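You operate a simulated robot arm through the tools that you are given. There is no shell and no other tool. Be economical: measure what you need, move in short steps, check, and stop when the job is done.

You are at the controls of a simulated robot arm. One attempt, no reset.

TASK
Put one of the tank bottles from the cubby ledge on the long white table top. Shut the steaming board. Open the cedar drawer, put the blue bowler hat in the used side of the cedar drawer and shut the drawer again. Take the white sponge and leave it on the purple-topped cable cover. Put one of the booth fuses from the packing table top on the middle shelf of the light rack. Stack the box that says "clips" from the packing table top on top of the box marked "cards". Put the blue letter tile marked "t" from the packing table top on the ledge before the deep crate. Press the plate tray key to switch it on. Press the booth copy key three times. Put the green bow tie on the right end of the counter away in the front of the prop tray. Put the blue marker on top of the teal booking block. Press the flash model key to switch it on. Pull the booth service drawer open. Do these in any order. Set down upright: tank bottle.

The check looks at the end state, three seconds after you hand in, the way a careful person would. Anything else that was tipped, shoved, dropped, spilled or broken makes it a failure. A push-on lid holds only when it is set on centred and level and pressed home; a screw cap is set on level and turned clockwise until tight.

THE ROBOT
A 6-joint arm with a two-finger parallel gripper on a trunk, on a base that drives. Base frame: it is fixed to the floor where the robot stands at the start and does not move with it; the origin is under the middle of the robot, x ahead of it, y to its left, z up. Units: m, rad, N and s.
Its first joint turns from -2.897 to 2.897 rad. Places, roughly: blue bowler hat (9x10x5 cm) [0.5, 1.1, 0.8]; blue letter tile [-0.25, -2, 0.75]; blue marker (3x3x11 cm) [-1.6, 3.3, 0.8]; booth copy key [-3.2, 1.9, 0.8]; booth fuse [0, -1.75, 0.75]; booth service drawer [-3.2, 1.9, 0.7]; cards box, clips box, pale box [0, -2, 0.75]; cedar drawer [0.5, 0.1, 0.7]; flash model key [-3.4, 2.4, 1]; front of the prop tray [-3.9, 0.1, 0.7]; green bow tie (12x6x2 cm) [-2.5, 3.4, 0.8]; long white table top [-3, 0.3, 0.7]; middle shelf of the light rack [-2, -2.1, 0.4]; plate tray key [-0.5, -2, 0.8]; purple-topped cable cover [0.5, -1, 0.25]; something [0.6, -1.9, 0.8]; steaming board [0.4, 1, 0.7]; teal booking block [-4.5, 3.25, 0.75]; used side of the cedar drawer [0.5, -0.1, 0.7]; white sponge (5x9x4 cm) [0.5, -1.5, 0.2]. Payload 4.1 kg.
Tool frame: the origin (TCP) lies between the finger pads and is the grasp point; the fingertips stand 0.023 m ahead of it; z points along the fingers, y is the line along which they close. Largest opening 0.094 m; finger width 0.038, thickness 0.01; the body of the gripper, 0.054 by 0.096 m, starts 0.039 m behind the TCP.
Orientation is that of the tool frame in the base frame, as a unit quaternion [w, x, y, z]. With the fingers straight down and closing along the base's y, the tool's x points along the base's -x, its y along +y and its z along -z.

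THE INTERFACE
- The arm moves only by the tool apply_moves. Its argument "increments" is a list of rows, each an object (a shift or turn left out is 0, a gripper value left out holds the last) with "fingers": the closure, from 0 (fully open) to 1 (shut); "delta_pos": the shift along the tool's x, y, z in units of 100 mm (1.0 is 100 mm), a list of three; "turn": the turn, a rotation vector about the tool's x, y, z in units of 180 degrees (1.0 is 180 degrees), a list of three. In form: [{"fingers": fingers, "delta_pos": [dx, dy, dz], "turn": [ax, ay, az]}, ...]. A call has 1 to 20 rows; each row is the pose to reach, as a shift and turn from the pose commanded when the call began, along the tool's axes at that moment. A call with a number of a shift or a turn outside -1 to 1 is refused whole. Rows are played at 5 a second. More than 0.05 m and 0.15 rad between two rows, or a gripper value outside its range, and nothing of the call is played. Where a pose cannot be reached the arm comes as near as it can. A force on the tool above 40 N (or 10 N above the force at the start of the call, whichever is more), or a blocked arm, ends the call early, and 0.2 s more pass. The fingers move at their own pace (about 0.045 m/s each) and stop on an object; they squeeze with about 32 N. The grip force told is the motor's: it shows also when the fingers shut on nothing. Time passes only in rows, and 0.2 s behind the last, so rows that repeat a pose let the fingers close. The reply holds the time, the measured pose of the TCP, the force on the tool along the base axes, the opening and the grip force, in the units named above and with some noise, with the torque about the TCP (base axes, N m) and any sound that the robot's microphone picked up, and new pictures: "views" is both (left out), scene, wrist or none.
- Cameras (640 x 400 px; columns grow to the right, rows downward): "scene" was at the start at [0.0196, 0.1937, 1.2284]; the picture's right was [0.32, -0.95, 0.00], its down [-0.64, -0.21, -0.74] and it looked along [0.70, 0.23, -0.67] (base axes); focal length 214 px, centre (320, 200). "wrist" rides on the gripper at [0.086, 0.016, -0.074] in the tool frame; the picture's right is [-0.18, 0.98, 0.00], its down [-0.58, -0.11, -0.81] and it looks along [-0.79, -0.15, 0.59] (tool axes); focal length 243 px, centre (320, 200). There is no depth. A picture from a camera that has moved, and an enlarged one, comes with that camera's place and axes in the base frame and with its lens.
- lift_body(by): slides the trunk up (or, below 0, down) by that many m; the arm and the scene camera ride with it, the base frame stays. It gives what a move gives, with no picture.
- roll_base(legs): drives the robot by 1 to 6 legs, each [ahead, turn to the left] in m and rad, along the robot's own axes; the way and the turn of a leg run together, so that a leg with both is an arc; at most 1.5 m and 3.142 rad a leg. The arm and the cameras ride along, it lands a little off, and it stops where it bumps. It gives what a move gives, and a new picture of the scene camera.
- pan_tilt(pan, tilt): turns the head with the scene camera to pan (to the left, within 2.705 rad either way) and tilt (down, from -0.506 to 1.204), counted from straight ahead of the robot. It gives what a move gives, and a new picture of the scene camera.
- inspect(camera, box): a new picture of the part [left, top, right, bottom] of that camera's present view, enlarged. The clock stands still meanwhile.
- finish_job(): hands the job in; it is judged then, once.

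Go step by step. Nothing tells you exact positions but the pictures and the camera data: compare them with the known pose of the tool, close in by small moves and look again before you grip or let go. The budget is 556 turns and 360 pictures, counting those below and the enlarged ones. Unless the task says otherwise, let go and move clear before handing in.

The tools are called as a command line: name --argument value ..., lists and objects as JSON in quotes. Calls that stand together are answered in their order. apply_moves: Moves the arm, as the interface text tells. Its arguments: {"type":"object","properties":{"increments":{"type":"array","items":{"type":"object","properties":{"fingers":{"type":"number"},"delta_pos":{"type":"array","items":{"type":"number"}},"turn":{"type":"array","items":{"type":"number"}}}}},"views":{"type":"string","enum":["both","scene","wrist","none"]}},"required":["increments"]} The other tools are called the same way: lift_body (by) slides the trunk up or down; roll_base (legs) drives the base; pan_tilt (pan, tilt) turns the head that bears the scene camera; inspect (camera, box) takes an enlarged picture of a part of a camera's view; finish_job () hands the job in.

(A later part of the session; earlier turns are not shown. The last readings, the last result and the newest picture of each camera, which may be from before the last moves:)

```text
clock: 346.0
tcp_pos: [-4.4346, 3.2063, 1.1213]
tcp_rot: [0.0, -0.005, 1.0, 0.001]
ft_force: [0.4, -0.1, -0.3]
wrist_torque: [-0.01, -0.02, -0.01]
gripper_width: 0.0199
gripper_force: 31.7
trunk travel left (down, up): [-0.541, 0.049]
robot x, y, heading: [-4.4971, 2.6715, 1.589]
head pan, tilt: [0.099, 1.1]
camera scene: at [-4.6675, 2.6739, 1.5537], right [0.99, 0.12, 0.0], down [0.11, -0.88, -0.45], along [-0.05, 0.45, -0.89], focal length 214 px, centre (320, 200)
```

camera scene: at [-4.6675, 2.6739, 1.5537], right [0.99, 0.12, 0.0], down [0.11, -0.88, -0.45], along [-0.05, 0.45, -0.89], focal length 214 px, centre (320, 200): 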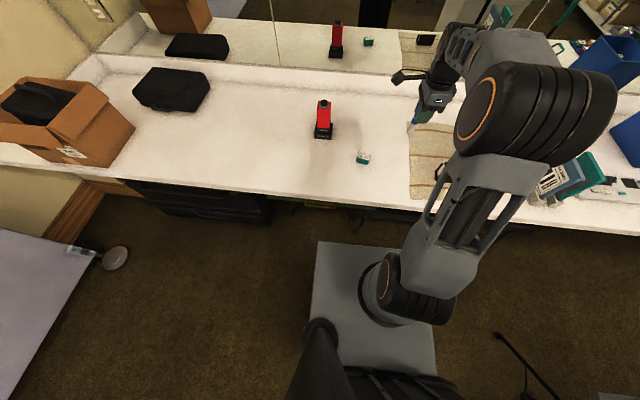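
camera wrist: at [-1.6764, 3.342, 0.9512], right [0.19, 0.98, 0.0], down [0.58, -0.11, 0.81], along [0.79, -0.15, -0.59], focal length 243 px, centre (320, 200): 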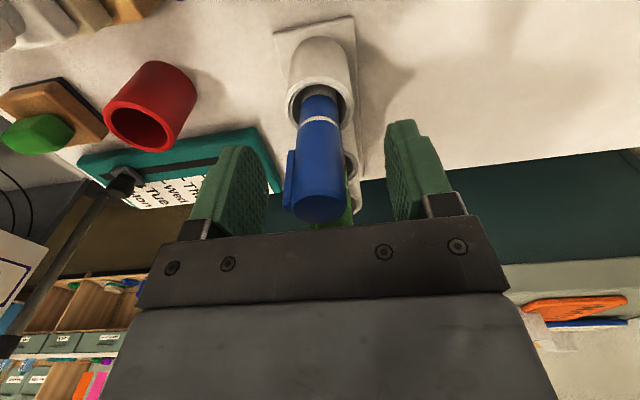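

roll_base --legs '[[0.05, 0]]'

apply_moves --increments '[{"delta_pos": [0.4, 0.2, 0]}, {"delta_pos": [0.75, 0.5, 0]}]' --views "none"

lift_body --by -0.12

inspect --camera "wrist" --box '[0, 0, 640, 400]'

inspect --camera "scene" --box '[280, 80, 480, 220]'

```text
clock: 346.9
tcp_pos: [-4.4358, 3.2565, 1.1219]
tcp_rot: [0.0, -0.004, 1.0, 0.0]
ft_force: [0.2, 0.5, -0.6]
wrist_torque: [0.02, -0.03, 0.04]
gripper_width: 0.02
gripper_force: 31.9
trunk travel left (down, up): [-0.541, 0.049]
robot x, y, heading: [-4.497, 2.7268, 1.587]
head pan, tilt: [0.099, 1.1]
camera scene: at [-4.6684, 2.7243, 1.5536], right [0.99, 0.12, 0.0], down [0.11, -0.89, -0.45], along [-0.05, 0.45, -0.89], focal length 214 px, centre (320, 200)
```

scene: 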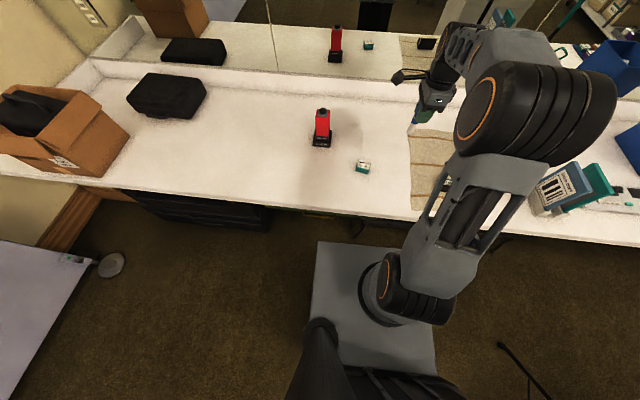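

```text
clock: 347.5
tcp_pos: [-4.5113, 3.3028, 1.1251]
tcp_rot: [0.001, -0.004, 1.0, 0.0]
ft_force: [-0.1, -0.8, -0.8]
wrist_torque: [0.01, -0.05, 0.02]
gripper_width: 0.0201
gripper_force: 31.6
trunk travel left (down, up): [-0.541, 0.049]
robot x, y, heading: [-4.4942, 2.7226, 1.595]
head pan, tilt: [0.099, 1.1]
```

```text
clock: 349.0
tcp_pos: [-4.5096, 3.3019, 1.0045]
tcp_rot: [0.0, -0.005, 1.0, 0.001]
ft_force: [0.0, -0.2, 0.0]
wrist_torque: [0.03, 0.02, 0.0]
gripper_width: 0.0202
gripper_force: 31.5
trunk travel left (down, up): [-0.421, 0.169]
robot x, y, heading: [-4.4962, 2.7247, 1.592]
head pan, tilt: [0.099, 1.1]
```

```text
1.00 times, centred on (320, 200) of wrist
camera zoom: at [-4.5975, 3.3188, 1.0786], right [0.18, 0.98, 0.0], down [0.58, -0.11, 0.81], along [0.79, -0.14, -0.59], focal length 243 px, centre (320, 200)
```

zoom: 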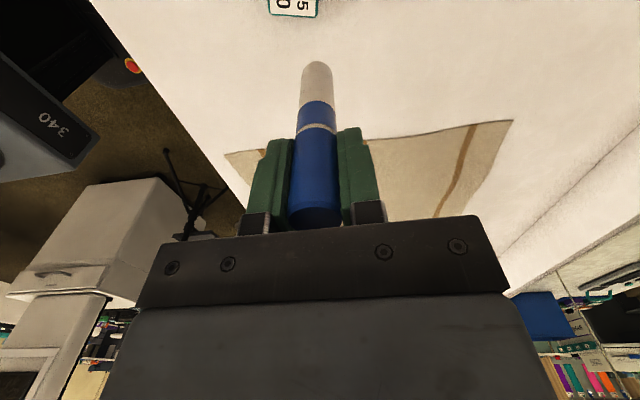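

```text
2.86 times, centred on (380, 150) of scene
camera zoom: at [-4.6684, 2.7233, 1.4337], right [0.99, 0.12, 0.0], down [0.11, -0.88, -0.45], along [-0.05, 0.45, -0.89], focal length 613 px, centre (149, 343)
```

zoom: 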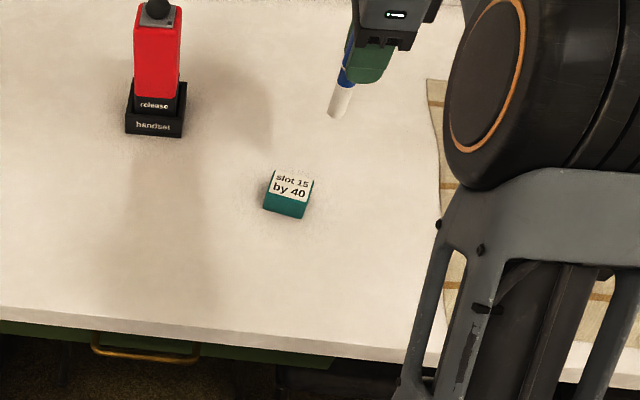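

apply_moves --increments '[{"delta_pos": [0.36, -0.11, 0]}]' --views "none"

lift_body --by -0.07

inspect --camera "wrist" --box '[160, 0, 480, 200]'

inspect --camera "scene" --box '[320, 80, 480, 200]'

```text
clock: 349.4
tcp_pos: [-4.5465, 3.2928, 1.0044]
tcp_rot: [0.001, -0.004, 1.0, 0.001]
ft_force: [-0.5, 0.1, 0.4]
wrist_torque: [0.0, 0.03, -0.02]
gripper_width: 0.0201
gripper_force: 32.0
trunk travel left (down, up): [-0.421, 0.169]
robot x, y, heading: [-4.4968, 2.7214, 1.59]
head pan, tilt: [0.099, 1.1]
```

```text
clock: 350.5
tcp_pos: [-4.5461, 3.2927, 0.9334]
tcp_rot: [0.0, -0.005, 1.0, 0.0]
ft_force: [0.2, -0.3, -0.1]
wrist_torque: [-0.02, 0.0, 0.0]
gripper_width: 0.02
gripper_force: 31.9
trunk travel left (down, up): [-0.351, 0.239]
robot x, y, heading: [-4.4952, 2.7216, 1.594]
head pan, tilt: [0.099, 1.1]
```

```text
2.00 times, centred on (320, 100) of wrist
camera zoom: at [-4.6331, 3.3091, 1.0091], right [0.18, 0.98, 0.0], down [0.58, -0.11, 0.81], along [0.79, -0.14, -0.59], focal length 485 px, centre (320, 400)
```

zoom: 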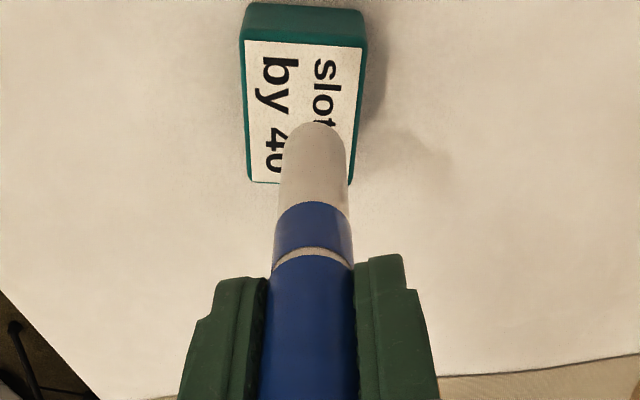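

```text
3.33 times, centred on (400, 140) of scene
camera zoom: at [-4.6684, 2.7232, 1.3636], right [0.99, 0.12, 0.0], down [0.11, -0.88, -0.45], along [-0.05, 0.45, -0.89], focal length 715 px, centre (53, 400)
```

zoom: 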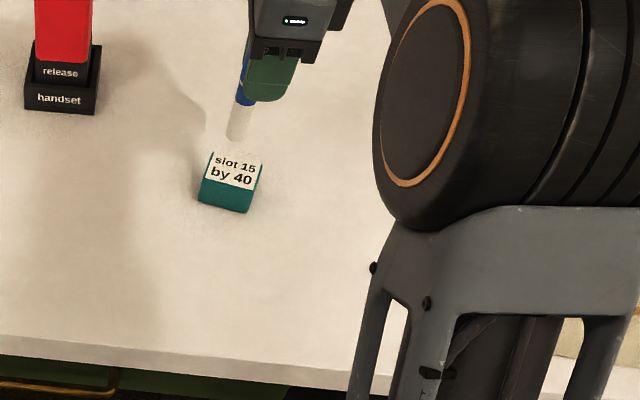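

apply_moves --increments '[{"delta_pos": [0, -0.065, 0.05]}, {"delta_pos": [0, -0.065, 0.12]}, {"delta_pos": [0, -0.065, 0.17]}, {"delta_pos": [0, -0.065, 0.21]}]' --views "none"

inspect --camera "wrist" --box '[160, 0, 480, 200]'

inspect --camera "scene" --box '[340, 80, 420, 150]'

```text
clock: 351.5
tcp_pos: [-4.5455, 3.2863, 0.9135]
tcp_rot: [0.0, -0.004, 1.0, 0.001]
ft_force: [0.6, 0.3, 0.2]
wrist_torque: [-0.01, -0.02, 0.01]
gripper_width: 0.0202
gripper_force: 31.5
trunk travel left (down, up): [-0.351, 0.239]
robot x, y, heading: [-4.4949, 2.7251, 1.589]
head pan, tilt: [0.099, 1.1]
```

```text
2.00 times, centred on (320, 100) of wrist
camera zoom: at [-4.6327, 3.3028, 0.988], right [0.18, 0.98, 0.0], down [0.58, -0.11, 0.81], along [0.79, -0.14, -0.59], focal length 485 px, centre (320, 400)
```

zoom: 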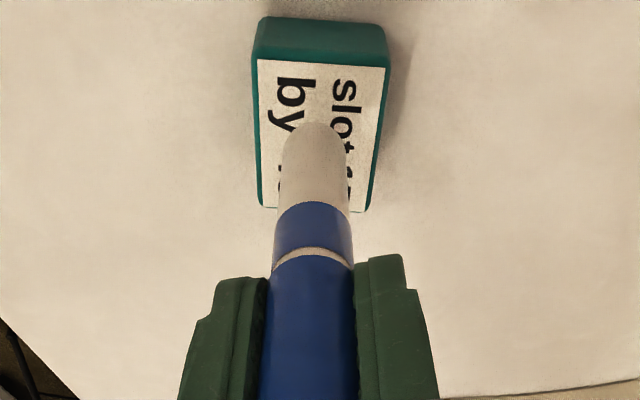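

```text
5.71 times, centred on (380, 115) of scene
camera zoom: at [-4.6685, 2.7233, 1.3636], right [0.99, 0.12, 0.0], down [0.11, -0.88, -0.45], along [-0.05, 0.45, -0.89], focal length 1226 px, centre (-23, 686)
```

zoom: 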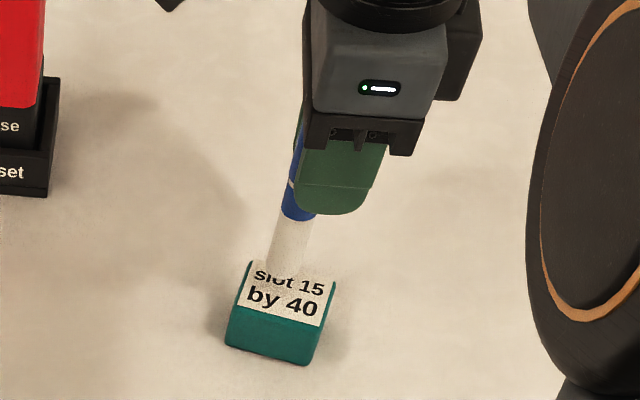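

apply_moves --increments '[{"delta_pos": [0, 0, 0.03]}, {"delta_pos": [0, 0, 0.06]}, {"delta_pos": [0, 0, 0.09]}, {"delta_pos": [0, 0, 0.12]}]' --views "none"

apply_moves --increments '[{"delta_pos": [0, 0, 0.03]}, {"delta_pos": [0, 0, 0.06]}]' --views "wrist"

```text
clock: 352.5
tcp_pos: [-4.5469, 3.2877, 0.9013]
tcp_rot: [0.0, -0.004, 1.0, 0.0]
ft_force: [-0.9, -0.2, -0.6]
wrist_torque: [-0.02, -0.03, -0.03]
gripper_width: 0.0201
gripper_force: 32.0
trunk travel left (down, up): [-0.351, 0.239]
robot x, y, heading: [-4.4946, 2.7214, 1.594]
head pan, tilt: [0.099, 1.1]
```

```text
clock: 353.1
tcp_pos: [-4.5463, 3.2862, 0.8953]
tcp_rot: [0.0, -0.005, 1.0, 0.002]
ft_force: [-0.5, -0.3, 0.0]
wrist_torque: [0.0, 0.0, -0.03]
gripper_width: 0.02
gripper_force: 32.2
trunk travel left (down, up): [-0.351, 0.239]
robot x, y, heading: [-4.4976, 2.7221, 1.589]
head pan, tilt: [0.099, 1.1]
camera wrist: at [-4.6328, 3.3027, 0.9703], right [0.18, 0.98, 0.0], down [0.58, -0.11, 0.81], along [0.79, -0.14, -0.59], focal length 243 px, centre (320, 200)
```

wrist: 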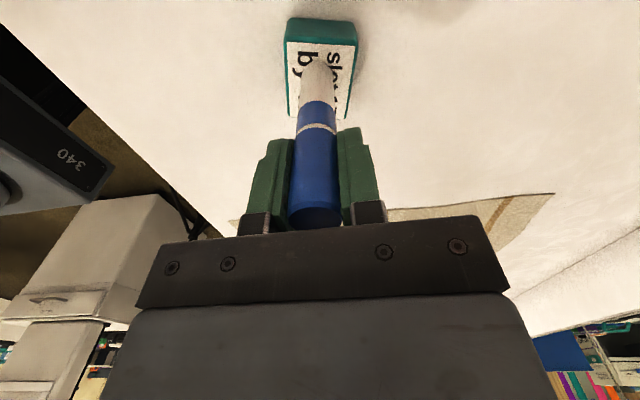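

inspect --camera "scene" --box '[350, 90, 410, 150]'

```text
6.67 times, centred on (380, 120) of scene
camera zoom: at [-4.6685, 2.7233, 1.3636], right [0.99, 0.12, 0.0], down [0.11, -0.88, -0.45], along [-0.05, 0.45, -0.89], focal length 1430 px, centre (-80, 733)
```

zoom: 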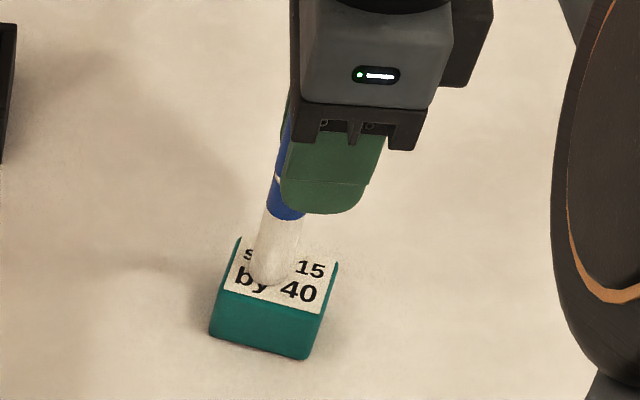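

apply_moves --increments '[{"delta_pos": [-0.08, 0.03, 0]}, {"delta_pos": [-0.08, 0.03, 0.03]}, {"delta_pos": [-0.08, 0.03, 0.06]}, {"delta_pos": [-0.08, 0.03, 0.09]}]' --views "none"

inspect --camera "scene" --box '[350, 90, 410, 150]'

inspect --camera "wrist" --box '[240, 0, 400, 120]'

```text
clock: 354.1
tcp_pos: [-4.5384, 3.2903, 0.8897]
tcp_rot: [0.001, -0.005, 1.0, 0.005]
ft_force: [0.6, 1.0, 32.5]
wrist_torque: [-0.01, 0.3, -0.03]
gripper_width: 0.0207
gripper_force: 31.4
trunk travel left (down, up): [-0.351, 0.239]
robot x, y, heading: [-4.4968, 2.7236, 1.59]
head pan, tilt: [0.099, 1.1]
```

```text
6.67 times, centred on (380, 120) of scene
camera zoom: at [-4.6681, 2.7209, 1.364], right [0.99, 0.12, 0.0], down [0.11, -0.88, -0.46], along [-0.05, 0.45, -0.89], focal length 1430 px, centre (-80, 733)
```

zoom: 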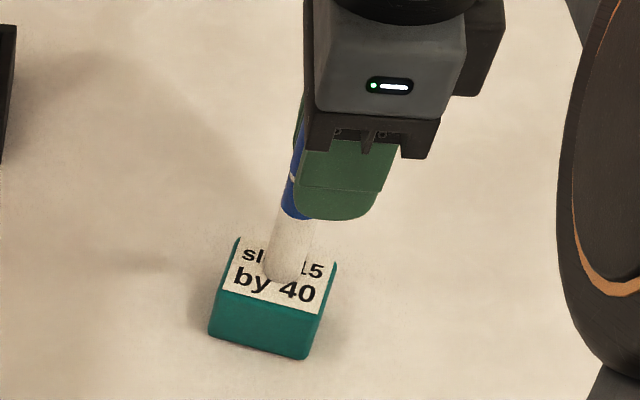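

```text
3.33 times, centred on (320, 60) of wrist
camera zoom: at [-4.6248, 3.305, 0.9651], right [0.18, 0.98, 0.01], down [0.58, -0.11, 0.81], along [0.79, -0.14, -0.59], focal length 809 px, centre (320, 667)
```

zoom: 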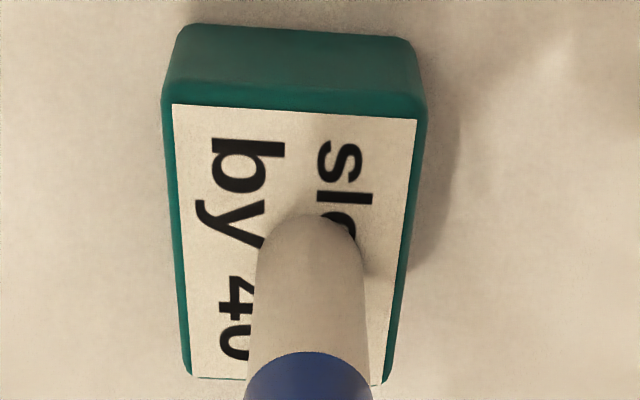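

Marker is standing on the block, pressed lightly. Ease off and open.

apply_moves --increments '[{"delta_pos": [0, 0, -0.02]}, {"delta_pos": [0, 0, -0.025]}, {"delta_pos": [0, 0, -0.025], "fingers": 0.3}, {"delta_pos": [0, 0, -0.025], "fingers": 0.3}, {"delta_pos": [0, 0, -0.025], "fingers": 0.3}]' --views "wrist"

```text
clock: 355.3
tcp_pos: [-4.5386, 3.2896, 0.8881]
tcp_rot: [0.0, -0.004, 1.0, 0.0]
ft_force: [0.5, 0.4, -0.8]
wrist_torque: [0.0, 0.01, 0.01]
gripper_width: 0.0656
gripper_force: 0.1
trunk travel left (down, up): [-0.351, 0.239]
robot x, y, heading: [-4.4961, 2.7239, 1.592]
head pan, tilt: [0.099, 1.1]
camera wrist: at [-4.625, 3.3058, 0.963], right [0.18, 0.98, 0.0], down [0.58, -0.1, 0.81], along [0.79, -0.14, -0.59], focal length 243 px, centre (320, 200)
```

wrist: 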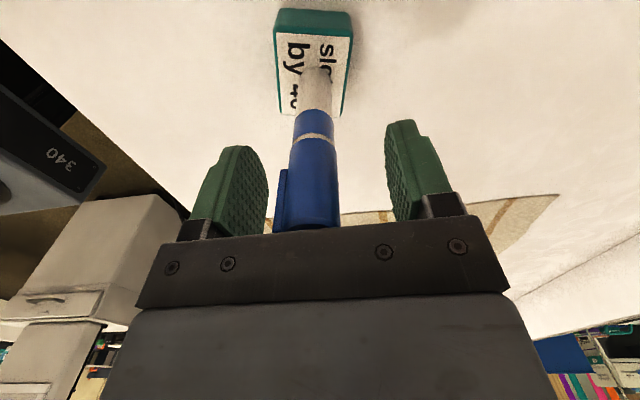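

Marker stands freely. Rise straight up.

lift_body --by 0.22

inspect --camera "scene" --box '[280, 100, 480, 260]'

```text
clock: 357.6
tcp_pos: [-4.5378, 3.2904, 1.1078]
tcp_rot: [0.0, -0.005, 1.0, 0.001]
ft_force: [-0.8, 0.1, 0.0]
wrist_torque: [0.01, 0.0, 0.04]
gripper_width: 0.0658
gripper_force: 0.0
trunk travel left (down, up): [-0.571, 0.019]
robot x, y, heading: [-4.4971, 2.7212, 1.588]
head pan, tilt: [0.099, 1.1]
```

```text
2.50 times, centred on (380, 180) of scene
camera zoom: at [-4.6685, 2.7234, 1.5836], right [0.99, 0.12, 0.0], down [0.11, -0.88, -0.45], along [-0.05, 0.45, -0.89], focal length 536 px, centre (170, 250)
```

zoom: 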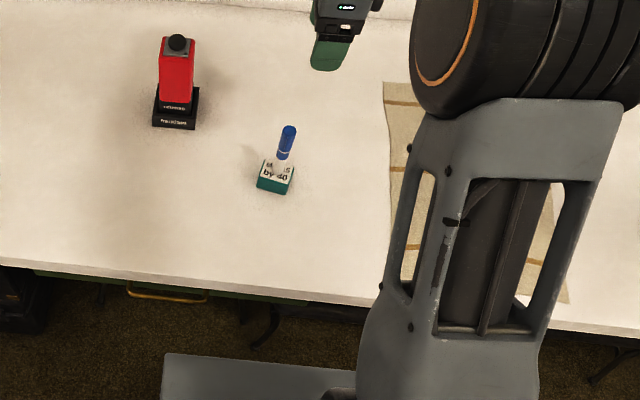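

apply_moves --increments '[{"turn": [0, 0, -0.046]}, {"turn": [0, 0, -0.092]}, {"turn": [0, 0, -0.138]}, {"turn": [0, 0, -0.184]}, {"turn": [0, 0, -0.23]}, {"turn": [0, 0, -0.276]}, {"turn": [0, 0, -0.322]}, {"turn": [0, 0, -0.368]}, {"turn": [0, 0, -0.414]}, {"turn": [0, 0, -0.46]}, {"turn": [0, 0, -0.5]}]' --views "none"

roll_base --legs '[[-1.5, 0], [0, -1.59], [1.4, 0], [0.7, 0], [0, 1.57], [1.45, 0]]'

pan_tilt --pan 0.1 --tilt 0.9

```text
clock: 360.0
tcp_pos: [-4.539, 3.2898, 1.1088]
tcp_rot: [-0.001, 0.71, -0.704, -0.001]
ft_force: [-0.6, -0.2, 0.5]
wrist_torque: [0.0, 0.01, -0.02]
gripper_width: 0.0656
gripper_force: 0.1
trunk travel left (down, up): [-0.571, 0.019]
robot x, y, heading: [-4.495, 2.7236, 1.593]
head pan, tilt: [0.099, 1.1]
```

```text
clock: 391.9
tcp_pos: [-2.4526, 3.3196, 1.1095]
tcp_rot: [-0.001, 0.711, -0.703, 0.0]
ft_force: [-0.1, -0.5, -0.1]
wrist_torque: [0.0, 0.01, 0.0]
gripper_width: 0.0661
gripper_force: 0.1
trunk travel left (down, up): [-0.571, 0.019]
robot x, y, heading: [-2.4073, 2.7528, 1.592]
head pan, tilt: [0.099, 1.1]
camera scene: at [-2.5803, 2.7531, 1.5836], right [0.99, 0.12, 0.0], down [0.11, -0.88, -0.45], along [-0.06, 0.45, -0.89], focal length 214 px, centre (320, 200)
```

scene: 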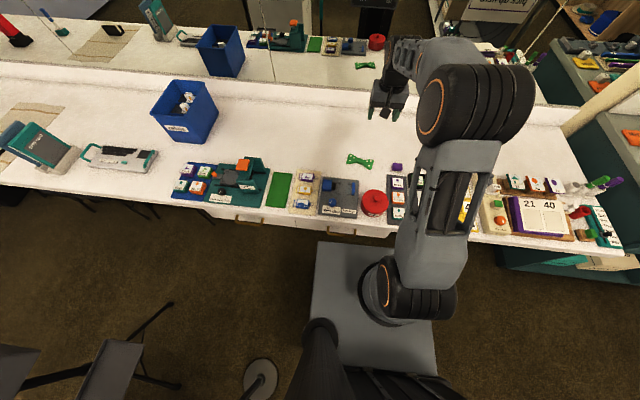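

```text
clock: 392.7
tcp_pos: [-2.4512, 3.3194, 1.1079]
tcp_rot: [-0.001, 0.711, -0.703, -0.001]
ft_force: [-0.8, 0.5, 0.3]
wrist_torque: [0.0, 0.03, 0.03]
gripper_width: 0.0658
gripper_force: 0.0
trunk travel left (down, up): [-0.571, 0.019]
robot x, y, heading: [-2.4066, 2.7517, 1.59]
head pan, tilt: [0.099, 0.901]
camera scene: at [-2.5818, 2.7652, 1.5974], right [0.99, 0.12, 0.0], down [0.1, -0.78, -0.62], along [-0.08, 0.62, -0.78], focal length 214 px, centre (320, 200)
```

scene: 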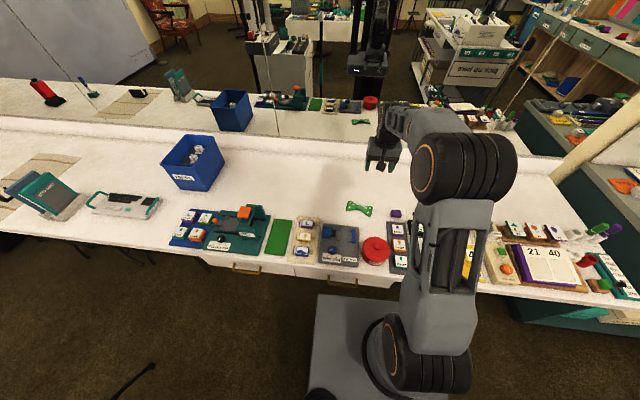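

Bow tie at about (-2.47, 3.398). Move slightly closer, rotate the gripper to close along y and look.

roll_base --legs '[[0.06, 0]]'

apply_moves --increments '[{"turn": [0, 0, 0.046], "fingers": 0}, {"turn": [0, 0, 0.092]}, {"turn": [0, 0, 0.138]}, {"turn": [0, 0, 0.184]}, {"turn": [0, 0, 0.23]}, {"turn": [0, 0, 0.276]}, {"turn": [0, 0, 0.322]}, {"turn": [0, 0, 0.368]}, {"turn": [0, 0, 0.414]}, {"turn": [0, 0, 0.46]}, {"turn": [0, 0, 0.5]}]' --views "none"

lift_body --by -0.1

inspect --camera "wrist" --box '[0, 0, 640, 400]'

inspect --camera "scene" --box '[290, 140, 450, 240]'

```text
clock: 393.6
tcp_pos: [-2.4534, 3.3807, 1.1079]
tcp_rot: [0.0, 0.712, -0.703, 0.0]
ft_force: [0.2, 0.7, -1.0]
wrist_torque: [0.0, -0.04, 0.0]
gripper_width: 0.066
gripper_force: 0.0
trunk travel left (down, up): [-0.571, 0.019]
robot x, y, heading: [-2.4093, 2.8119, 1.591]
head pan, tilt: [0.099, 0.901]
camera scene: at [-2.5833, 2.8267, 1.5974], right [0.99, 0.12, 0.0], down [0.1, -0.78, -0.62], along [-0.08, 0.62, -0.78], focal length 214 px, centre (320, 200)
```

scene: 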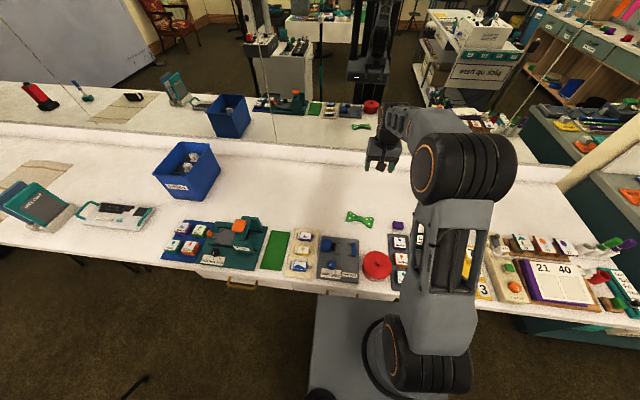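

```text
clock: 396.0
tcp_pos: [-2.4539, 3.3806, 1.1081]
tcp_rot: [0.001, -0.005, 1.0, 0.002]
ft_force: [-0.1, 0.3, -0.1]
wrist_torque: [0.0, 0.01, -0.01]
gripper_width: 0.0939
gripper_force: 0.1
trunk travel left (down, up): [-0.571, 0.019]
robot x, y, heading: [-2.4111, 2.813, 1.594]
head pan, tilt: [0.099, 0.901]
```

```text
clock: 397.4
tcp_pos: [-2.4545, 3.3793, 1.0084]
tcp_rot: [0.0, -0.006, 1.0, 0.001]
ft_force: [-0.1, -0.5, -0.9]
wrist_torque: [-0.02, 0.01, 0.0]
gripper_width: 0.0942
gripper_force: 0.2
trunk travel left (down, up): [-0.471, 0.119]
robot x, y, heading: [-2.4134, 2.8153, 1.598]
head pan, tilt: [0.099, 0.901]
```

```text
1.00 times, centred on (320, 200) of wrist
camera zoom: at [-2.5409, 3.3953, 1.0832], right [0.17, 0.99, 0.0], down [0.58, -0.1, 0.81], along [0.79, -0.14, -0.59], focal length 243 px, centre (320, 200)
```

zoom: 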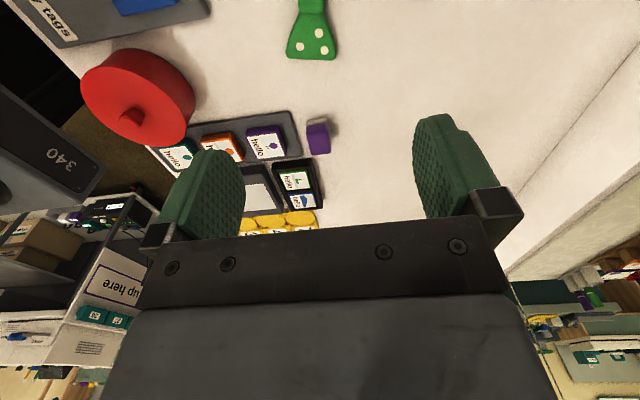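

```text
4.00 times, centred on (370, 190) of scene
camera zoom: at [-2.5832, 2.8255, 1.4975], right [0.99, 0.12, 0.0], down [0.1, -0.78, -0.62], along [-0.08, 0.62, -0.78], focal length 858 px, centre (120, 240)
```

zoom: 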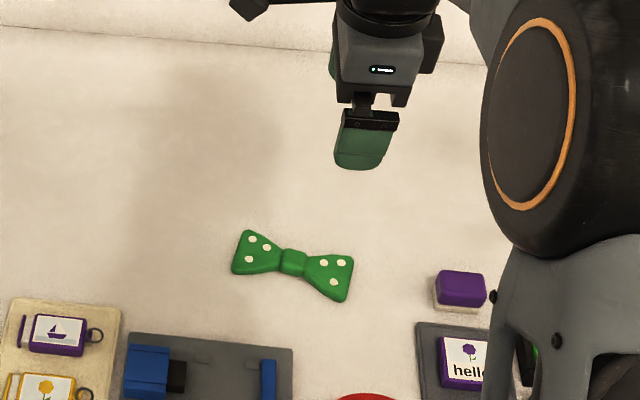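

apply_moves --increments '[{"delta_pos": [0.1, 0.02, 0], "turn": [0, 0, 0.03]}, {"delta_pos": [0.2, 0.03, 0], "turn": [0, 0, 0.065]}]' --views "none"

lift_body --by -0.14

apply_moves --increments '[{"delta_pos": [0, 0, 0]}]' --views "wrist"

inspect --camera "scene" --box '[290, 110, 450, 210]'

```text
clock: 398.0
tcp_pos: [-2.4747, 3.3822, 1.0085]
tcp_rot: [0.0, 0.096, 0.995, 0.001]
ft_force: [0.5, 1.2, 0.0]
wrist_torque: [0.0, -0.02, 0.02]
gripper_width: 0.0939
gripper_force: 0.0
trunk travel left (down, up): [-0.471, 0.119]
robot x, y, heading: [-2.4082, 2.8115, 1.594]
head pan, tilt: [0.099, 0.901]
```

```text
clock: 399.6
tcp_pos: [-2.4729, 3.3833, 0.8694]
tcp_rot: [0.0, 0.097, 0.995, 0.001]
ft_force: [-0.7, 0.1, 0.2]
wrist_torque: [-0.01, 0.02, -0.01]
gripper_width: 0.0941
gripper_force: 0.1
trunk travel left (down, up): [-0.331, 0.259]
robot x, y, heading: [-2.406, 2.8129, 1.596]
head pan, tilt: [0.099, 0.901]
```

```text
clock: 400.0
tcp_pos: [-2.4737, 3.3828, 0.8696]
tcp_rot: [0.0, 0.096, 0.995, 0.001]
ft_force: [0.3, -0.5, 0.5]
wrist_torque: [0.01, 0.0, 0.03]
gripper_width: 0.094
gripper_force: 0.0
trunk travel left (down, up): [-0.331, 0.259]
robot x, y, heading: [-2.4119, 2.8161, 1.596]
head pan, tilt: [0.099, 0.901]
camera wrist: at [-2.5552, 3.4154, 0.9436], right [0.37, 0.93, 0.0], down [0.55, -0.22, 0.81], along [0.75, -0.3, -0.59], focal length 243 px, centre (320, 200)
```

wrist: 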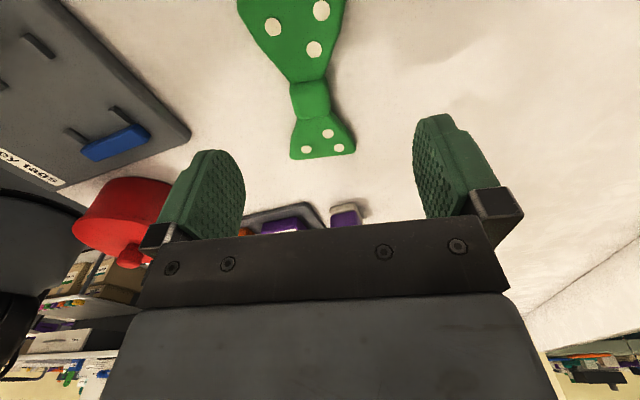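

```text
4.00 times, centred on (370, 160) of scene
camera zoom: at [-2.5833, 2.8256, 1.3575], right [0.99, 0.12, 0.0], down [0.1, -0.78, -0.62], along [-0.08, 0.62, -0.78], focal length 858 px, centre (120, 360)
```

zoom: 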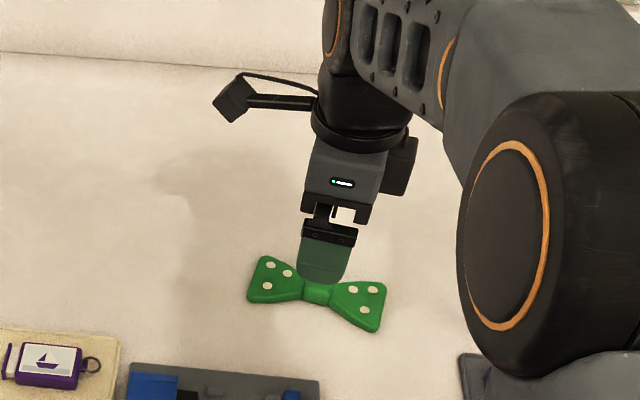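

apply_moves --increments '[{"delta_pos": [-0.09, -0.055, 0.2]}, {"delta_pos": [-0.09, -0.055, 0.5]}, {"delta_pos": [-0.09, -0.055, 0.68]}]' --views "wrist"

```text
clock: 400.8
tcp_pos: [-2.4656, 3.375, 0.8031]
tcp_rot: [-0.001, 0.096, 0.995, 0.004]
ft_force: [1.6, -1.7, 19.4]
wrist_torque: [-1.13, -0.01, 0.07]
gripper_width: 0.094
gripper_force: 0.0
trunk travel left (down, up): [-0.331, 0.259]
robot x, y, heading: [-2.4062, 2.8162, 1.595]
head pan, tilt: [0.099, 0.901]
camera wrist: at [-2.5471, 3.4071, 0.8781], right [0.37, 0.93, 0.01], down [0.55, -0.22, 0.81], along [0.75, -0.29, -0.59], focal length 243 px, centre (320, 200)
```

wrist: 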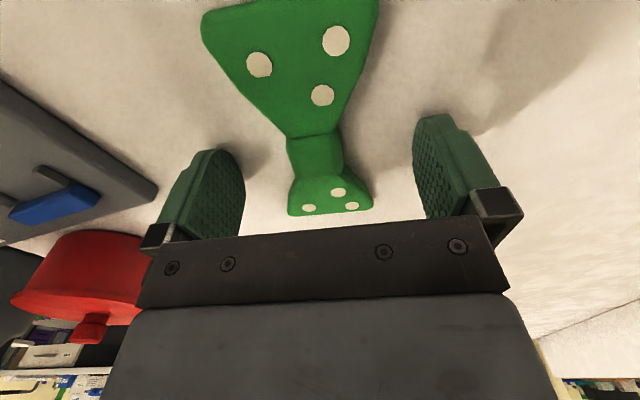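

apply_moves --increments '[{"delta_pos": [0.04, 0, -0.05]}, {"delta_pos": [0.04, 0, -0.05], "fingers": 1}, {"delta_pos": [0.04, 0, -0.05], "fingers": 1}, {"delta_pos": [0.04, 0, -0.05], "fingers": 1}, {"delta_pos": [0.04, 0, -0.05], "fingers": 1}, {"delta_pos": [0.04, 0, -0.05], "fingers": 1}]' --views "none"

lift_body --by 0.3

inspect --camera "wrist" --box '[0, 0, 640, 400]'

```text
clock: 402.2
tcp_pos: [-2.469, 3.3758, 0.8053]
tcp_rot: [-0.001, 0.095, 0.996, 0.001]
ft_force: [-0.1, 0.4, -0.1]
wrist_torque: [0.01, 0.03, 0.01]
gripper_width: 0.0299
gripper_force: 32.1
trunk travel left (down, up): [-0.331, 0.259]
robot x, y, heading: [-2.4077, 2.8188, 1.598]
head pan, tilt: [0.099, 0.901]
```

```text
clock: 404.9
tcp_pos: [-2.4693, 3.3754, 1.0644]
tcp_rot: [0.0, 0.095, 0.995, 0.0]
ft_force: [0.5, -1.0, 0.1]
wrist_torque: [0.01, -0.01, 0.0]
gripper_width: 0.0295
gripper_force: 32.4
out of reach, approached as far as the arm can: row 1
trunk travel left (down, up): [-0.59, 0.0]
robot x, y, heading: [-2.4104, 2.8171, 1.595]
head pan, tilt: [0.099, 0.901]
```

```text
1.00 times, centred on (320, 200) of wrist
camera zoom: at [-2.5508, 3.4086, 1.1388], right [0.37, 0.93, 0.0], down [0.55, -0.22, 0.81], along [0.75, -0.3, -0.59], focal length 243 px, centre (320, 200)
```

zoom: 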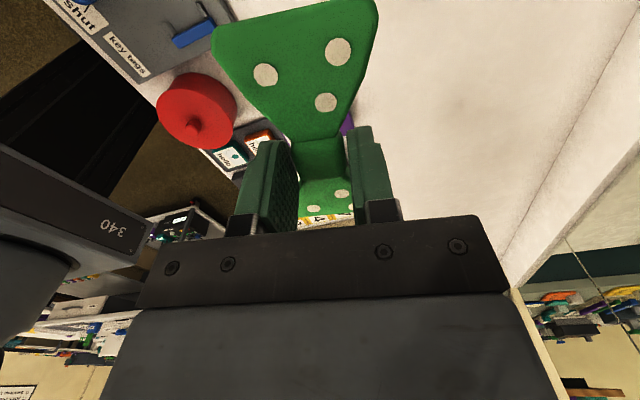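

Bow tie held. Drive round to the prop tray.

roll_base --legs '[[-1.4, 0], [-0.27, 0], [0, 1.55], [1.3, 0], [0, 1.3]]'

pan_tilt --pan 0.1 --tilt 0.7

```text
clock: 426.7
tcp_pos: [-3.8284, 0.6376, 1.0648]
tcp_rot: [0.001, 0.965, -0.262, -0.001]
ft_force: [0.2, 0.9, -0.1]
wrist_torque: [0.0, 0.02, -0.02]
gripper_width: 0.0271
gripper_force: 32.1
trunk travel left (down, up): [-0.59, 0.0]
robot x, y, heading: [-3.6991, 1.1867, -1.884]
head pan, tilt: [0.099, 0.901]
camera scene: at [-3.5368, 1.1197, 1.6161], right [-0.98, 0.21, 0.0], down [0.17, 0.77, -0.62], along [-0.13, -0.61, -0.78], focal length 214 px, centre (320, 200)
```

scene: 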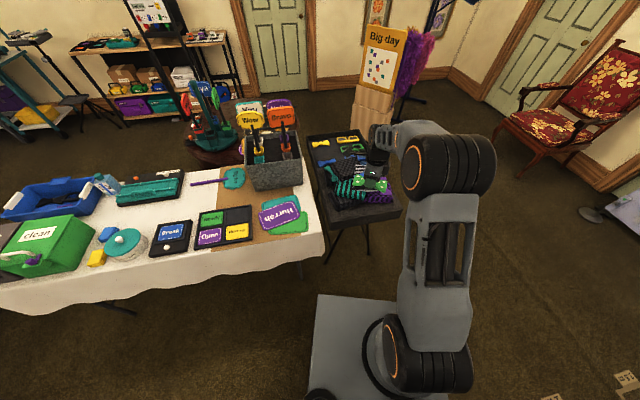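

```text
clock: 427.4
tcp_pos: [-3.8278, 0.6377, 1.0641]
tcp_rot: [0.001, 0.965, -0.261, 0.0]
ft_force: [-1.1, -0.3, -0.3]
wrist_torque: [-0.01, 0.0, 0.01]
gripper_width: 0.0273
gripper_force: 31.7
trunk travel left (down, up): [-0.59, 0.0]
robot x, y, heading: [-3.6982, 1.186, -1.887]
head pan, tilt: [0.099, 0.7]
camera scene: at [-3.539, 1.1105, 1.6322], right [-0.98, 0.21, 0.0], down [0.14, 0.63, -0.76], along [-0.16, -0.75, -0.64], focal length 214 px, centre (320, 200)
```

scene: 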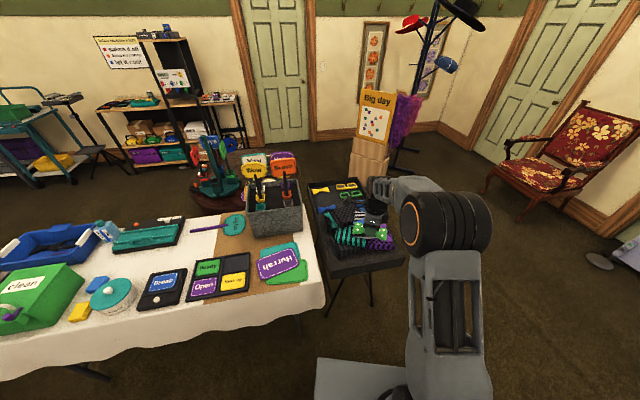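

inspect --camera "scene" --box '[290, 160, 430, 260]'

inspect --camera "wrist" --box '[0, 0, 640, 400]'

```text
4.00 times, centred on (360, 210) of scene
camera zoom: at [-3.539, 1.1105, 1.6322], right [-0.98, 0.21, 0.0], down [0.14, 0.63, -0.76], along [-0.16, -0.75, -0.64], focal length 858 px, centre (160, 160)
```

zoom: 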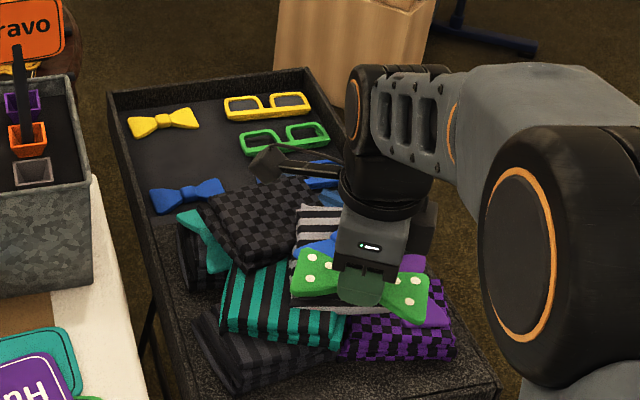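

```text
1.00 times, centred on (320, 200) of wrist
camera zoom: at [-3.762, 0.5807, 1.1388], right [-0.65, -0.76, 0.0], down [-0.45, 0.39, 0.81], along [-0.61, 0.53, -0.59], focal length 243 px, centre (320, 200)
```

zoom: 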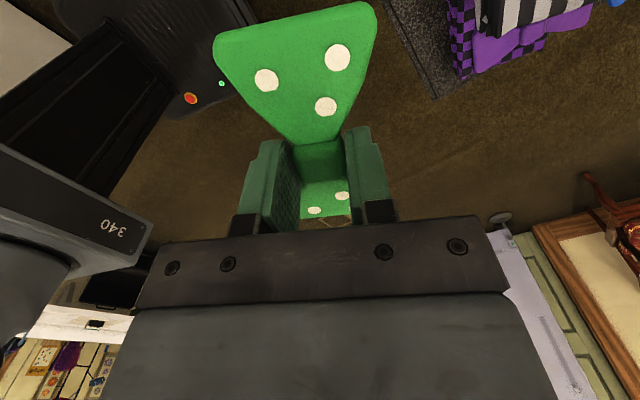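

The tray's open front part lies around (-3.85, 0.05); approach it from the west, where the base fits under the trestle.

roll_base --legs '[[0, -1.257], [1.0, 0], [0, 1.57], [1.1, 0], [0, 1.57]]'

pan_tilt --pan 0.1 --tilt 0.8

```text
clock: 448.5
tcp_pos: [-4.168, 0.1107, 1.0652]
tcp_rot: [0.002, 0.789, 0.614, 0.0]
ft_force: [0.4, -0.4, -1.3]
wrist_torque: [0.01, -0.01, -0.05]
gripper_width: 0.0273
gripper_force: 31.9
trunk travel left (down, up): [-0.59, 0.0]
robot x, y, heading: [-4.7292, 0.0797, -0.035]
head pan, tilt: [0.099, 0.7]
camera scene: at [-4.7011, 0.2573, 1.6323], right [0.07, -1.0, 0.0], down [-0.64, -0.04, -0.76], along [0.76, 0.05, -0.64], focal length 214 px, centre (320, 200)
```

scene: 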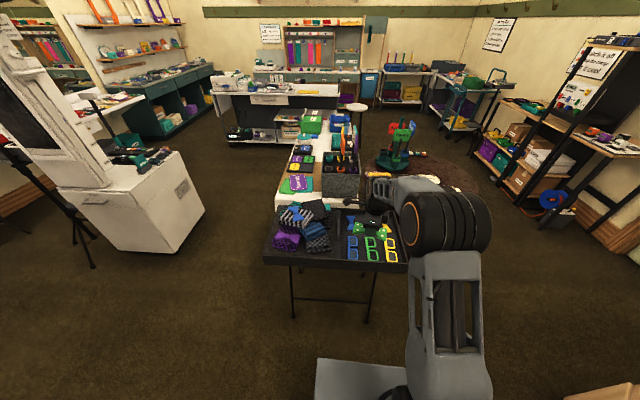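

```text
clock: 449.2
tcp_pos: [-4.1668, 0.1102, 1.064]
tcp_rot: [0.001, 0.789, 0.615, 0.0]
ft_force: [0.3, 0.0, -0.5]
wrist_torque: [-0.01, 0.0, 0.03]
gripper_width: 0.0275
gripper_force: 31.5
trunk travel left (down, up): [-0.59, 0.0]
robot x, y, heading: [-4.7338, 0.0777, -0.029]
head pan, tilt: [0.099, 0.799]
camera scene: at [-4.7053, 0.2569, 1.6241], right [0.07, -1.0, 0.0], down [-0.71, -0.05, -0.7], along [0.7, 0.05, -0.72], focal length 214 px, centre (320, 200)
```

scene: 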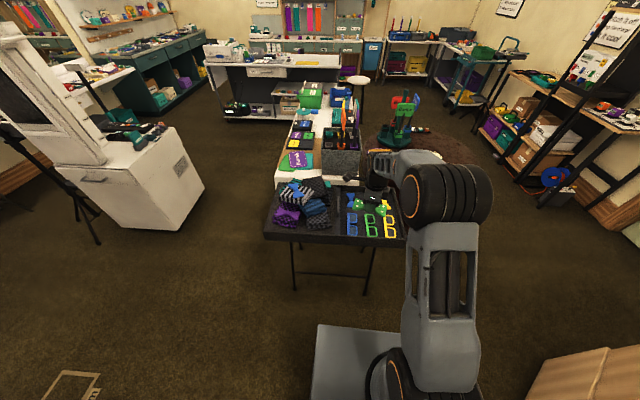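

inspect --camera "scene" --box '[240, 170, 440, 310]'

```text
2.86 times, centred on (340, 240) of scene
camera zoom: at [-4.7053, 0.2569, 1.6241], right [0.07, -1.0, 0.0], down [-0.71, -0.05, -0.7], along [0.7, 0.05, -0.72], focal length 613 px, centre (263, 86)
```

zoom: 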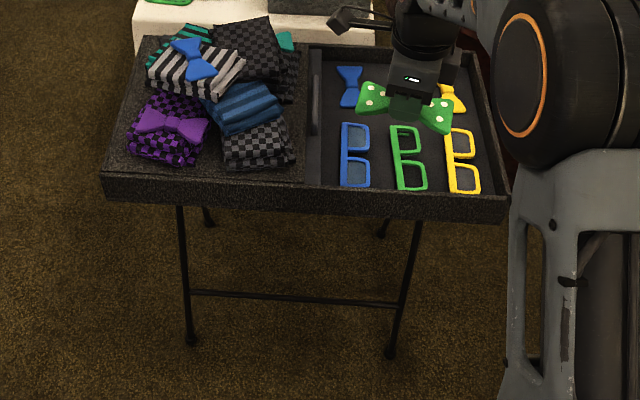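

apply_moves --increments '[{"turn": [0, 0, -0.047]}, {"turn": [0, 0, -0.094]}, {"turn": [0, 0, -0.141]}, {"turn": [0, 0, -0.188]}, {"turn": [0, 0, -0.235]}, {"turn": [0, 0, -0.282]}, {"turn": [0, 0, -0.329]}, {"turn": [0, 0, -0.376]}, {"turn": [0, 0, -0.423]}, {"turn": [0, 0, -0.47]}, {"turn": [0, 0, -0.517]}, {"turn": [0, 0, -0.564]}, {"turn": [0, 0, -0.578]}]' --views "none"

roll_base --legs '[[0, 0.03], [0.22, 0]]'

inspect --camera "scene" --box '[260, 180, 460, 320]'

```text
clock: 452.0
tcp_pos: [-4.1671, 0.1102, 1.0641]
tcp_rot: [0.0, 0.0, 1.0, 0.0]
ft_force: [-1.2, 0.5, 0.6]
wrist_torque: [0.01, 0.0, 0.0]
gripper_width: 0.0274
gripper_force: 31.9
trunk travel left (down, up): [-0.59, 0.0]
robot x, y, heading: [-4.731, 0.0821, -0.032]
head pan, tilt: [0.099, 0.799]
```

```text
clock: 454.0
tcp_pos: [-3.9513, 0.1273, 1.0637]
tcp_rot: [0.0, -0.014, 1.0, 0.001]
ft_force: [1.0, -0.2, -0.9]
wrist_torque: [0.01, -0.01, -0.01]
gripper_width: 0.0274
gripper_force: 31.7
trunk travel left (down, up): [-0.59, 0.0]
robot x, y, heading: [-4.5126, 0.0822, -0.004]
head pan, tilt: [0.099, 0.799]
camera scene: at [-4.4922, 0.2571, 1.624], right [0.1, -1.0, 0.0], down [-0.71, -0.07, -0.7], along [0.69, 0.07, -0.72], focal length 214 px, centre (320, 200)
```

scene: 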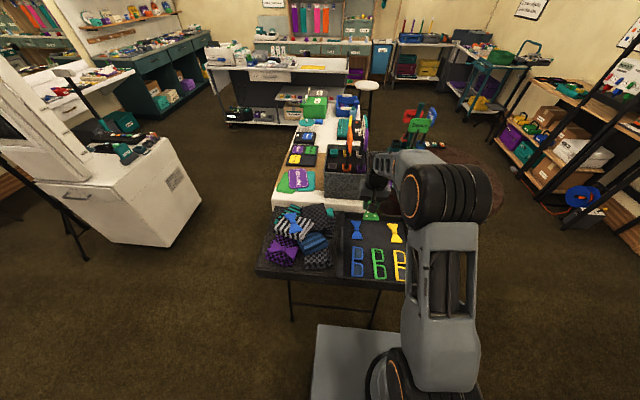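

```text
2.86 times, centred on (360, 250) of scene
camera zoom: at [-4.4922, 0.2571, 1.624], right [0.1, -1.0, 0.0], down [-0.71, -0.07, -0.7], along [0.69, 0.07, -0.72], focal length 613 px, centre (206, 57)
```

zoom: 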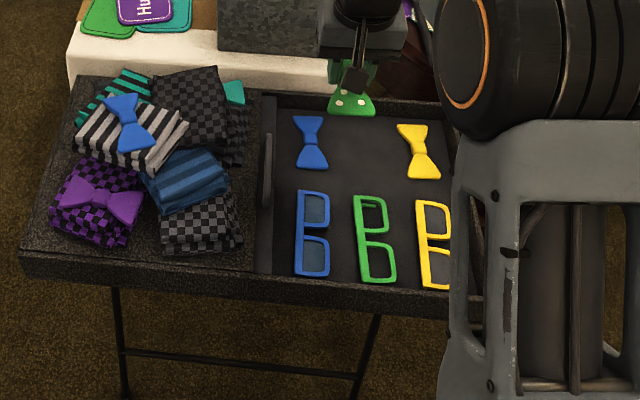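

apply_moves --increments '[{"delta_pos": [-0.3, -0.3, 0]}, {"delta_pos": [-0.6, -0.65, 0]}, {"delta_pos": [-0.95, -0.9, 0]}]' --views "none"

lift_body --by -0.2

apply_moves --increments '[{"delta_pos": [0, 0, 0.3]}]' --views "wrist"

inspect --camera "scene" --box '[320, 180, 460, 280]'

```text
clock: 454.8
tcp_pos: [-3.8524, 0.0359, 1.064]
tcp_rot: [-0.001, -0.013, 1.0, 0.0]
ft_force: [-0.5, 0.2, 0.5]
wrist_torque: [-0.03, 0.03, 0.0]
gripper_width: 0.0272
gripper_force: 32.1
trunk travel left (down, up): [-0.59, 0.0]
robot x, y, heading: [-4.514, 0.0827, 0.002]
head pan, tilt: [0.099, 0.799]
```

```text
clock: 457.0
tcp_pos: [-3.8524, 0.0362, 0.8641]
tcp_rot: [0.001, -0.015, 1.0, -0.001]
ft_force: [0.3, -0.5, -0.5]
wrist_torque: [0.02, 0.0, -0.02]
gripper_width: 0.0272
gripper_force: 32.0
trunk travel left (down, up): [-0.39, 0.2]
robot x, y, heading: [-4.5139, 0.0824, 0.0]
head pan, tilt: [0.099, 0.799]
```

```text
clock: 457.4
tcp_pos: [-3.8514, 0.0369, 0.8346]
tcp_rot: [0.001, -0.013, 1.0, -0.001]
ft_force: [0.1, 0.4, -1.4]
wrist_torque: [-0.01, 0.02, 0.0]
gripper_width: 0.0274
gripper_force: 31.8
trunk travel left (down, up): [-0.39, 0.2]
robot x, y, heading: [-4.5116, 0.0796, -0.006]
head pan, tilt: [0.099, 0.799]
camera wrist: at [-3.9383, 0.0525, 0.9089], right [0.16, 0.99, 0.0], down [0.58, -0.09, 0.81], along [0.8, -0.13, -0.59], focal length 243 px, centre (320, 200)
```

wrist: 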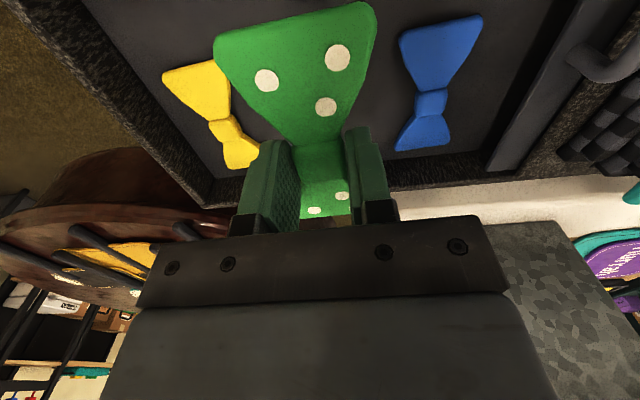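

```text
4.00 times, centred on (390, 230) of scene
camera zoom: at [-4.4932, 0.257, 1.4241], right [0.1, -1.0, 0.0], down [-0.71, -0.07, -0.7], along [0.69, 0.07, -0.72], focal length 858 px, centre (40, 80)
```

zoom: 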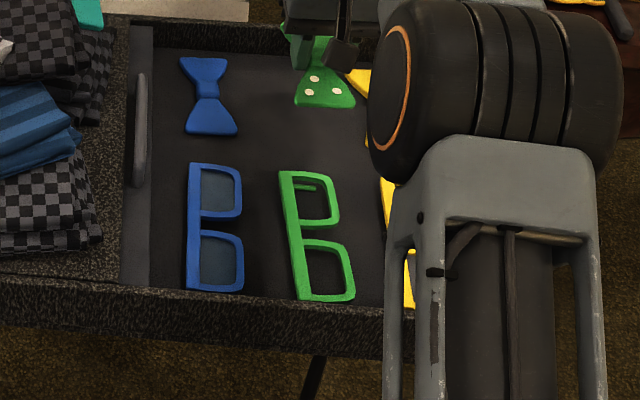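

apply_moves --increments '[{"delta_pos": [-0.15, 0, 0.3]}, {"delta_pos": [-0.15, 0, 0.6]}, {"delta_pos": [-0.15, 0, 0.7]}, {"delta_pos": [-0.15, 0, 0.76]}]' --views "none"

inspect --camera "wrist" --box '[0, 0, 640, 400]'

inspect --camera "scene" --box '[320, 180, 460, 280]'

```text
clock: 458.4
tcp_pos: [-3.8376, 0.0376, 0.7594]
tcp_rot: [-0.001, -0.013, 1.0, 0.001]
ft_force: [0.6, 0.6, 0.6]
wrist_torque: [-0.02, 0.02, 0.0]
gripper_width: 0.0274
gripper_force: 32.0
trunk travel left (down, up): [-0.39, 0.2]
robot x, y, heading: [-4.5101, 0.0793, -0.007]
head pan, tilt: [0.099, 0.799]
```

```text
1.00 times, centred on (320, 200) of wrist
camera zoom: at [-3.9248, 0.0516, 0.8338], right [0.16, 0.99, 0.0], down [0.58, -0.09, 0.81], along [0.8, -0.13, -0.59], focal length 243 px, centre (320, 200)
```

zoom: 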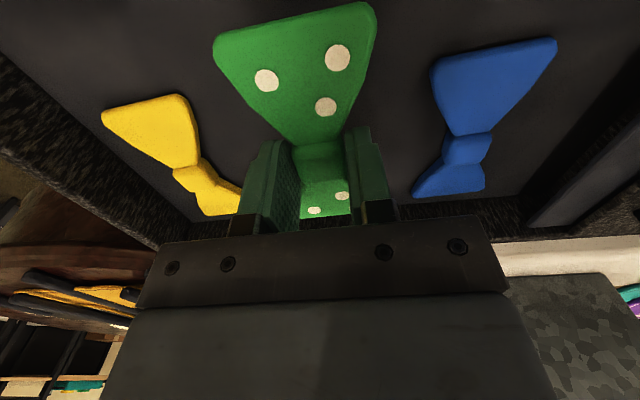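

```text
4.00 times, centred on (390, 230) of scene
camera zoom: at [-4.4931, 0.257, 1.424], right [0.1, -1.0, 0.0], down [-0.71, -0.07, -0.7], along [0.69, 0.07, -0.72], focal length 858 px, centre (40, 80)
```

zoom: 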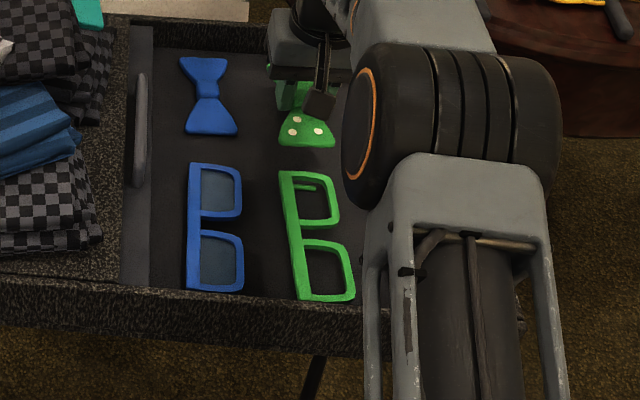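

apply_moves --increments '[{"delta_pos": [-0.03, 0, 0.05]}, {"delta_pos": [-0.03, 0, 0.1]}, {"delta_pos": [-0.03, 0, 0.15]}, {"delta_pos": [-0.03, 0, 0.2]}]' --views "none"

```text
clock: 459.4
tcp_pos: [-3.835, 0.0371, 0.7391]
tcp_rot: [0.001, -0.014, 1.0, -0.001]
ft_force: [-0.1, 0.7, 0.2]
wrist_torque: [0.01, 0.02, -0.01]
gripper_width: 0.0275
gripper_force: 31.9
trunk travel left (down, up): [-0.39, 0.2]
robot x, y, heading: [-4.5111, 0.0808, 0.0]
head pan, tilt: [0.099, 0.799]
```

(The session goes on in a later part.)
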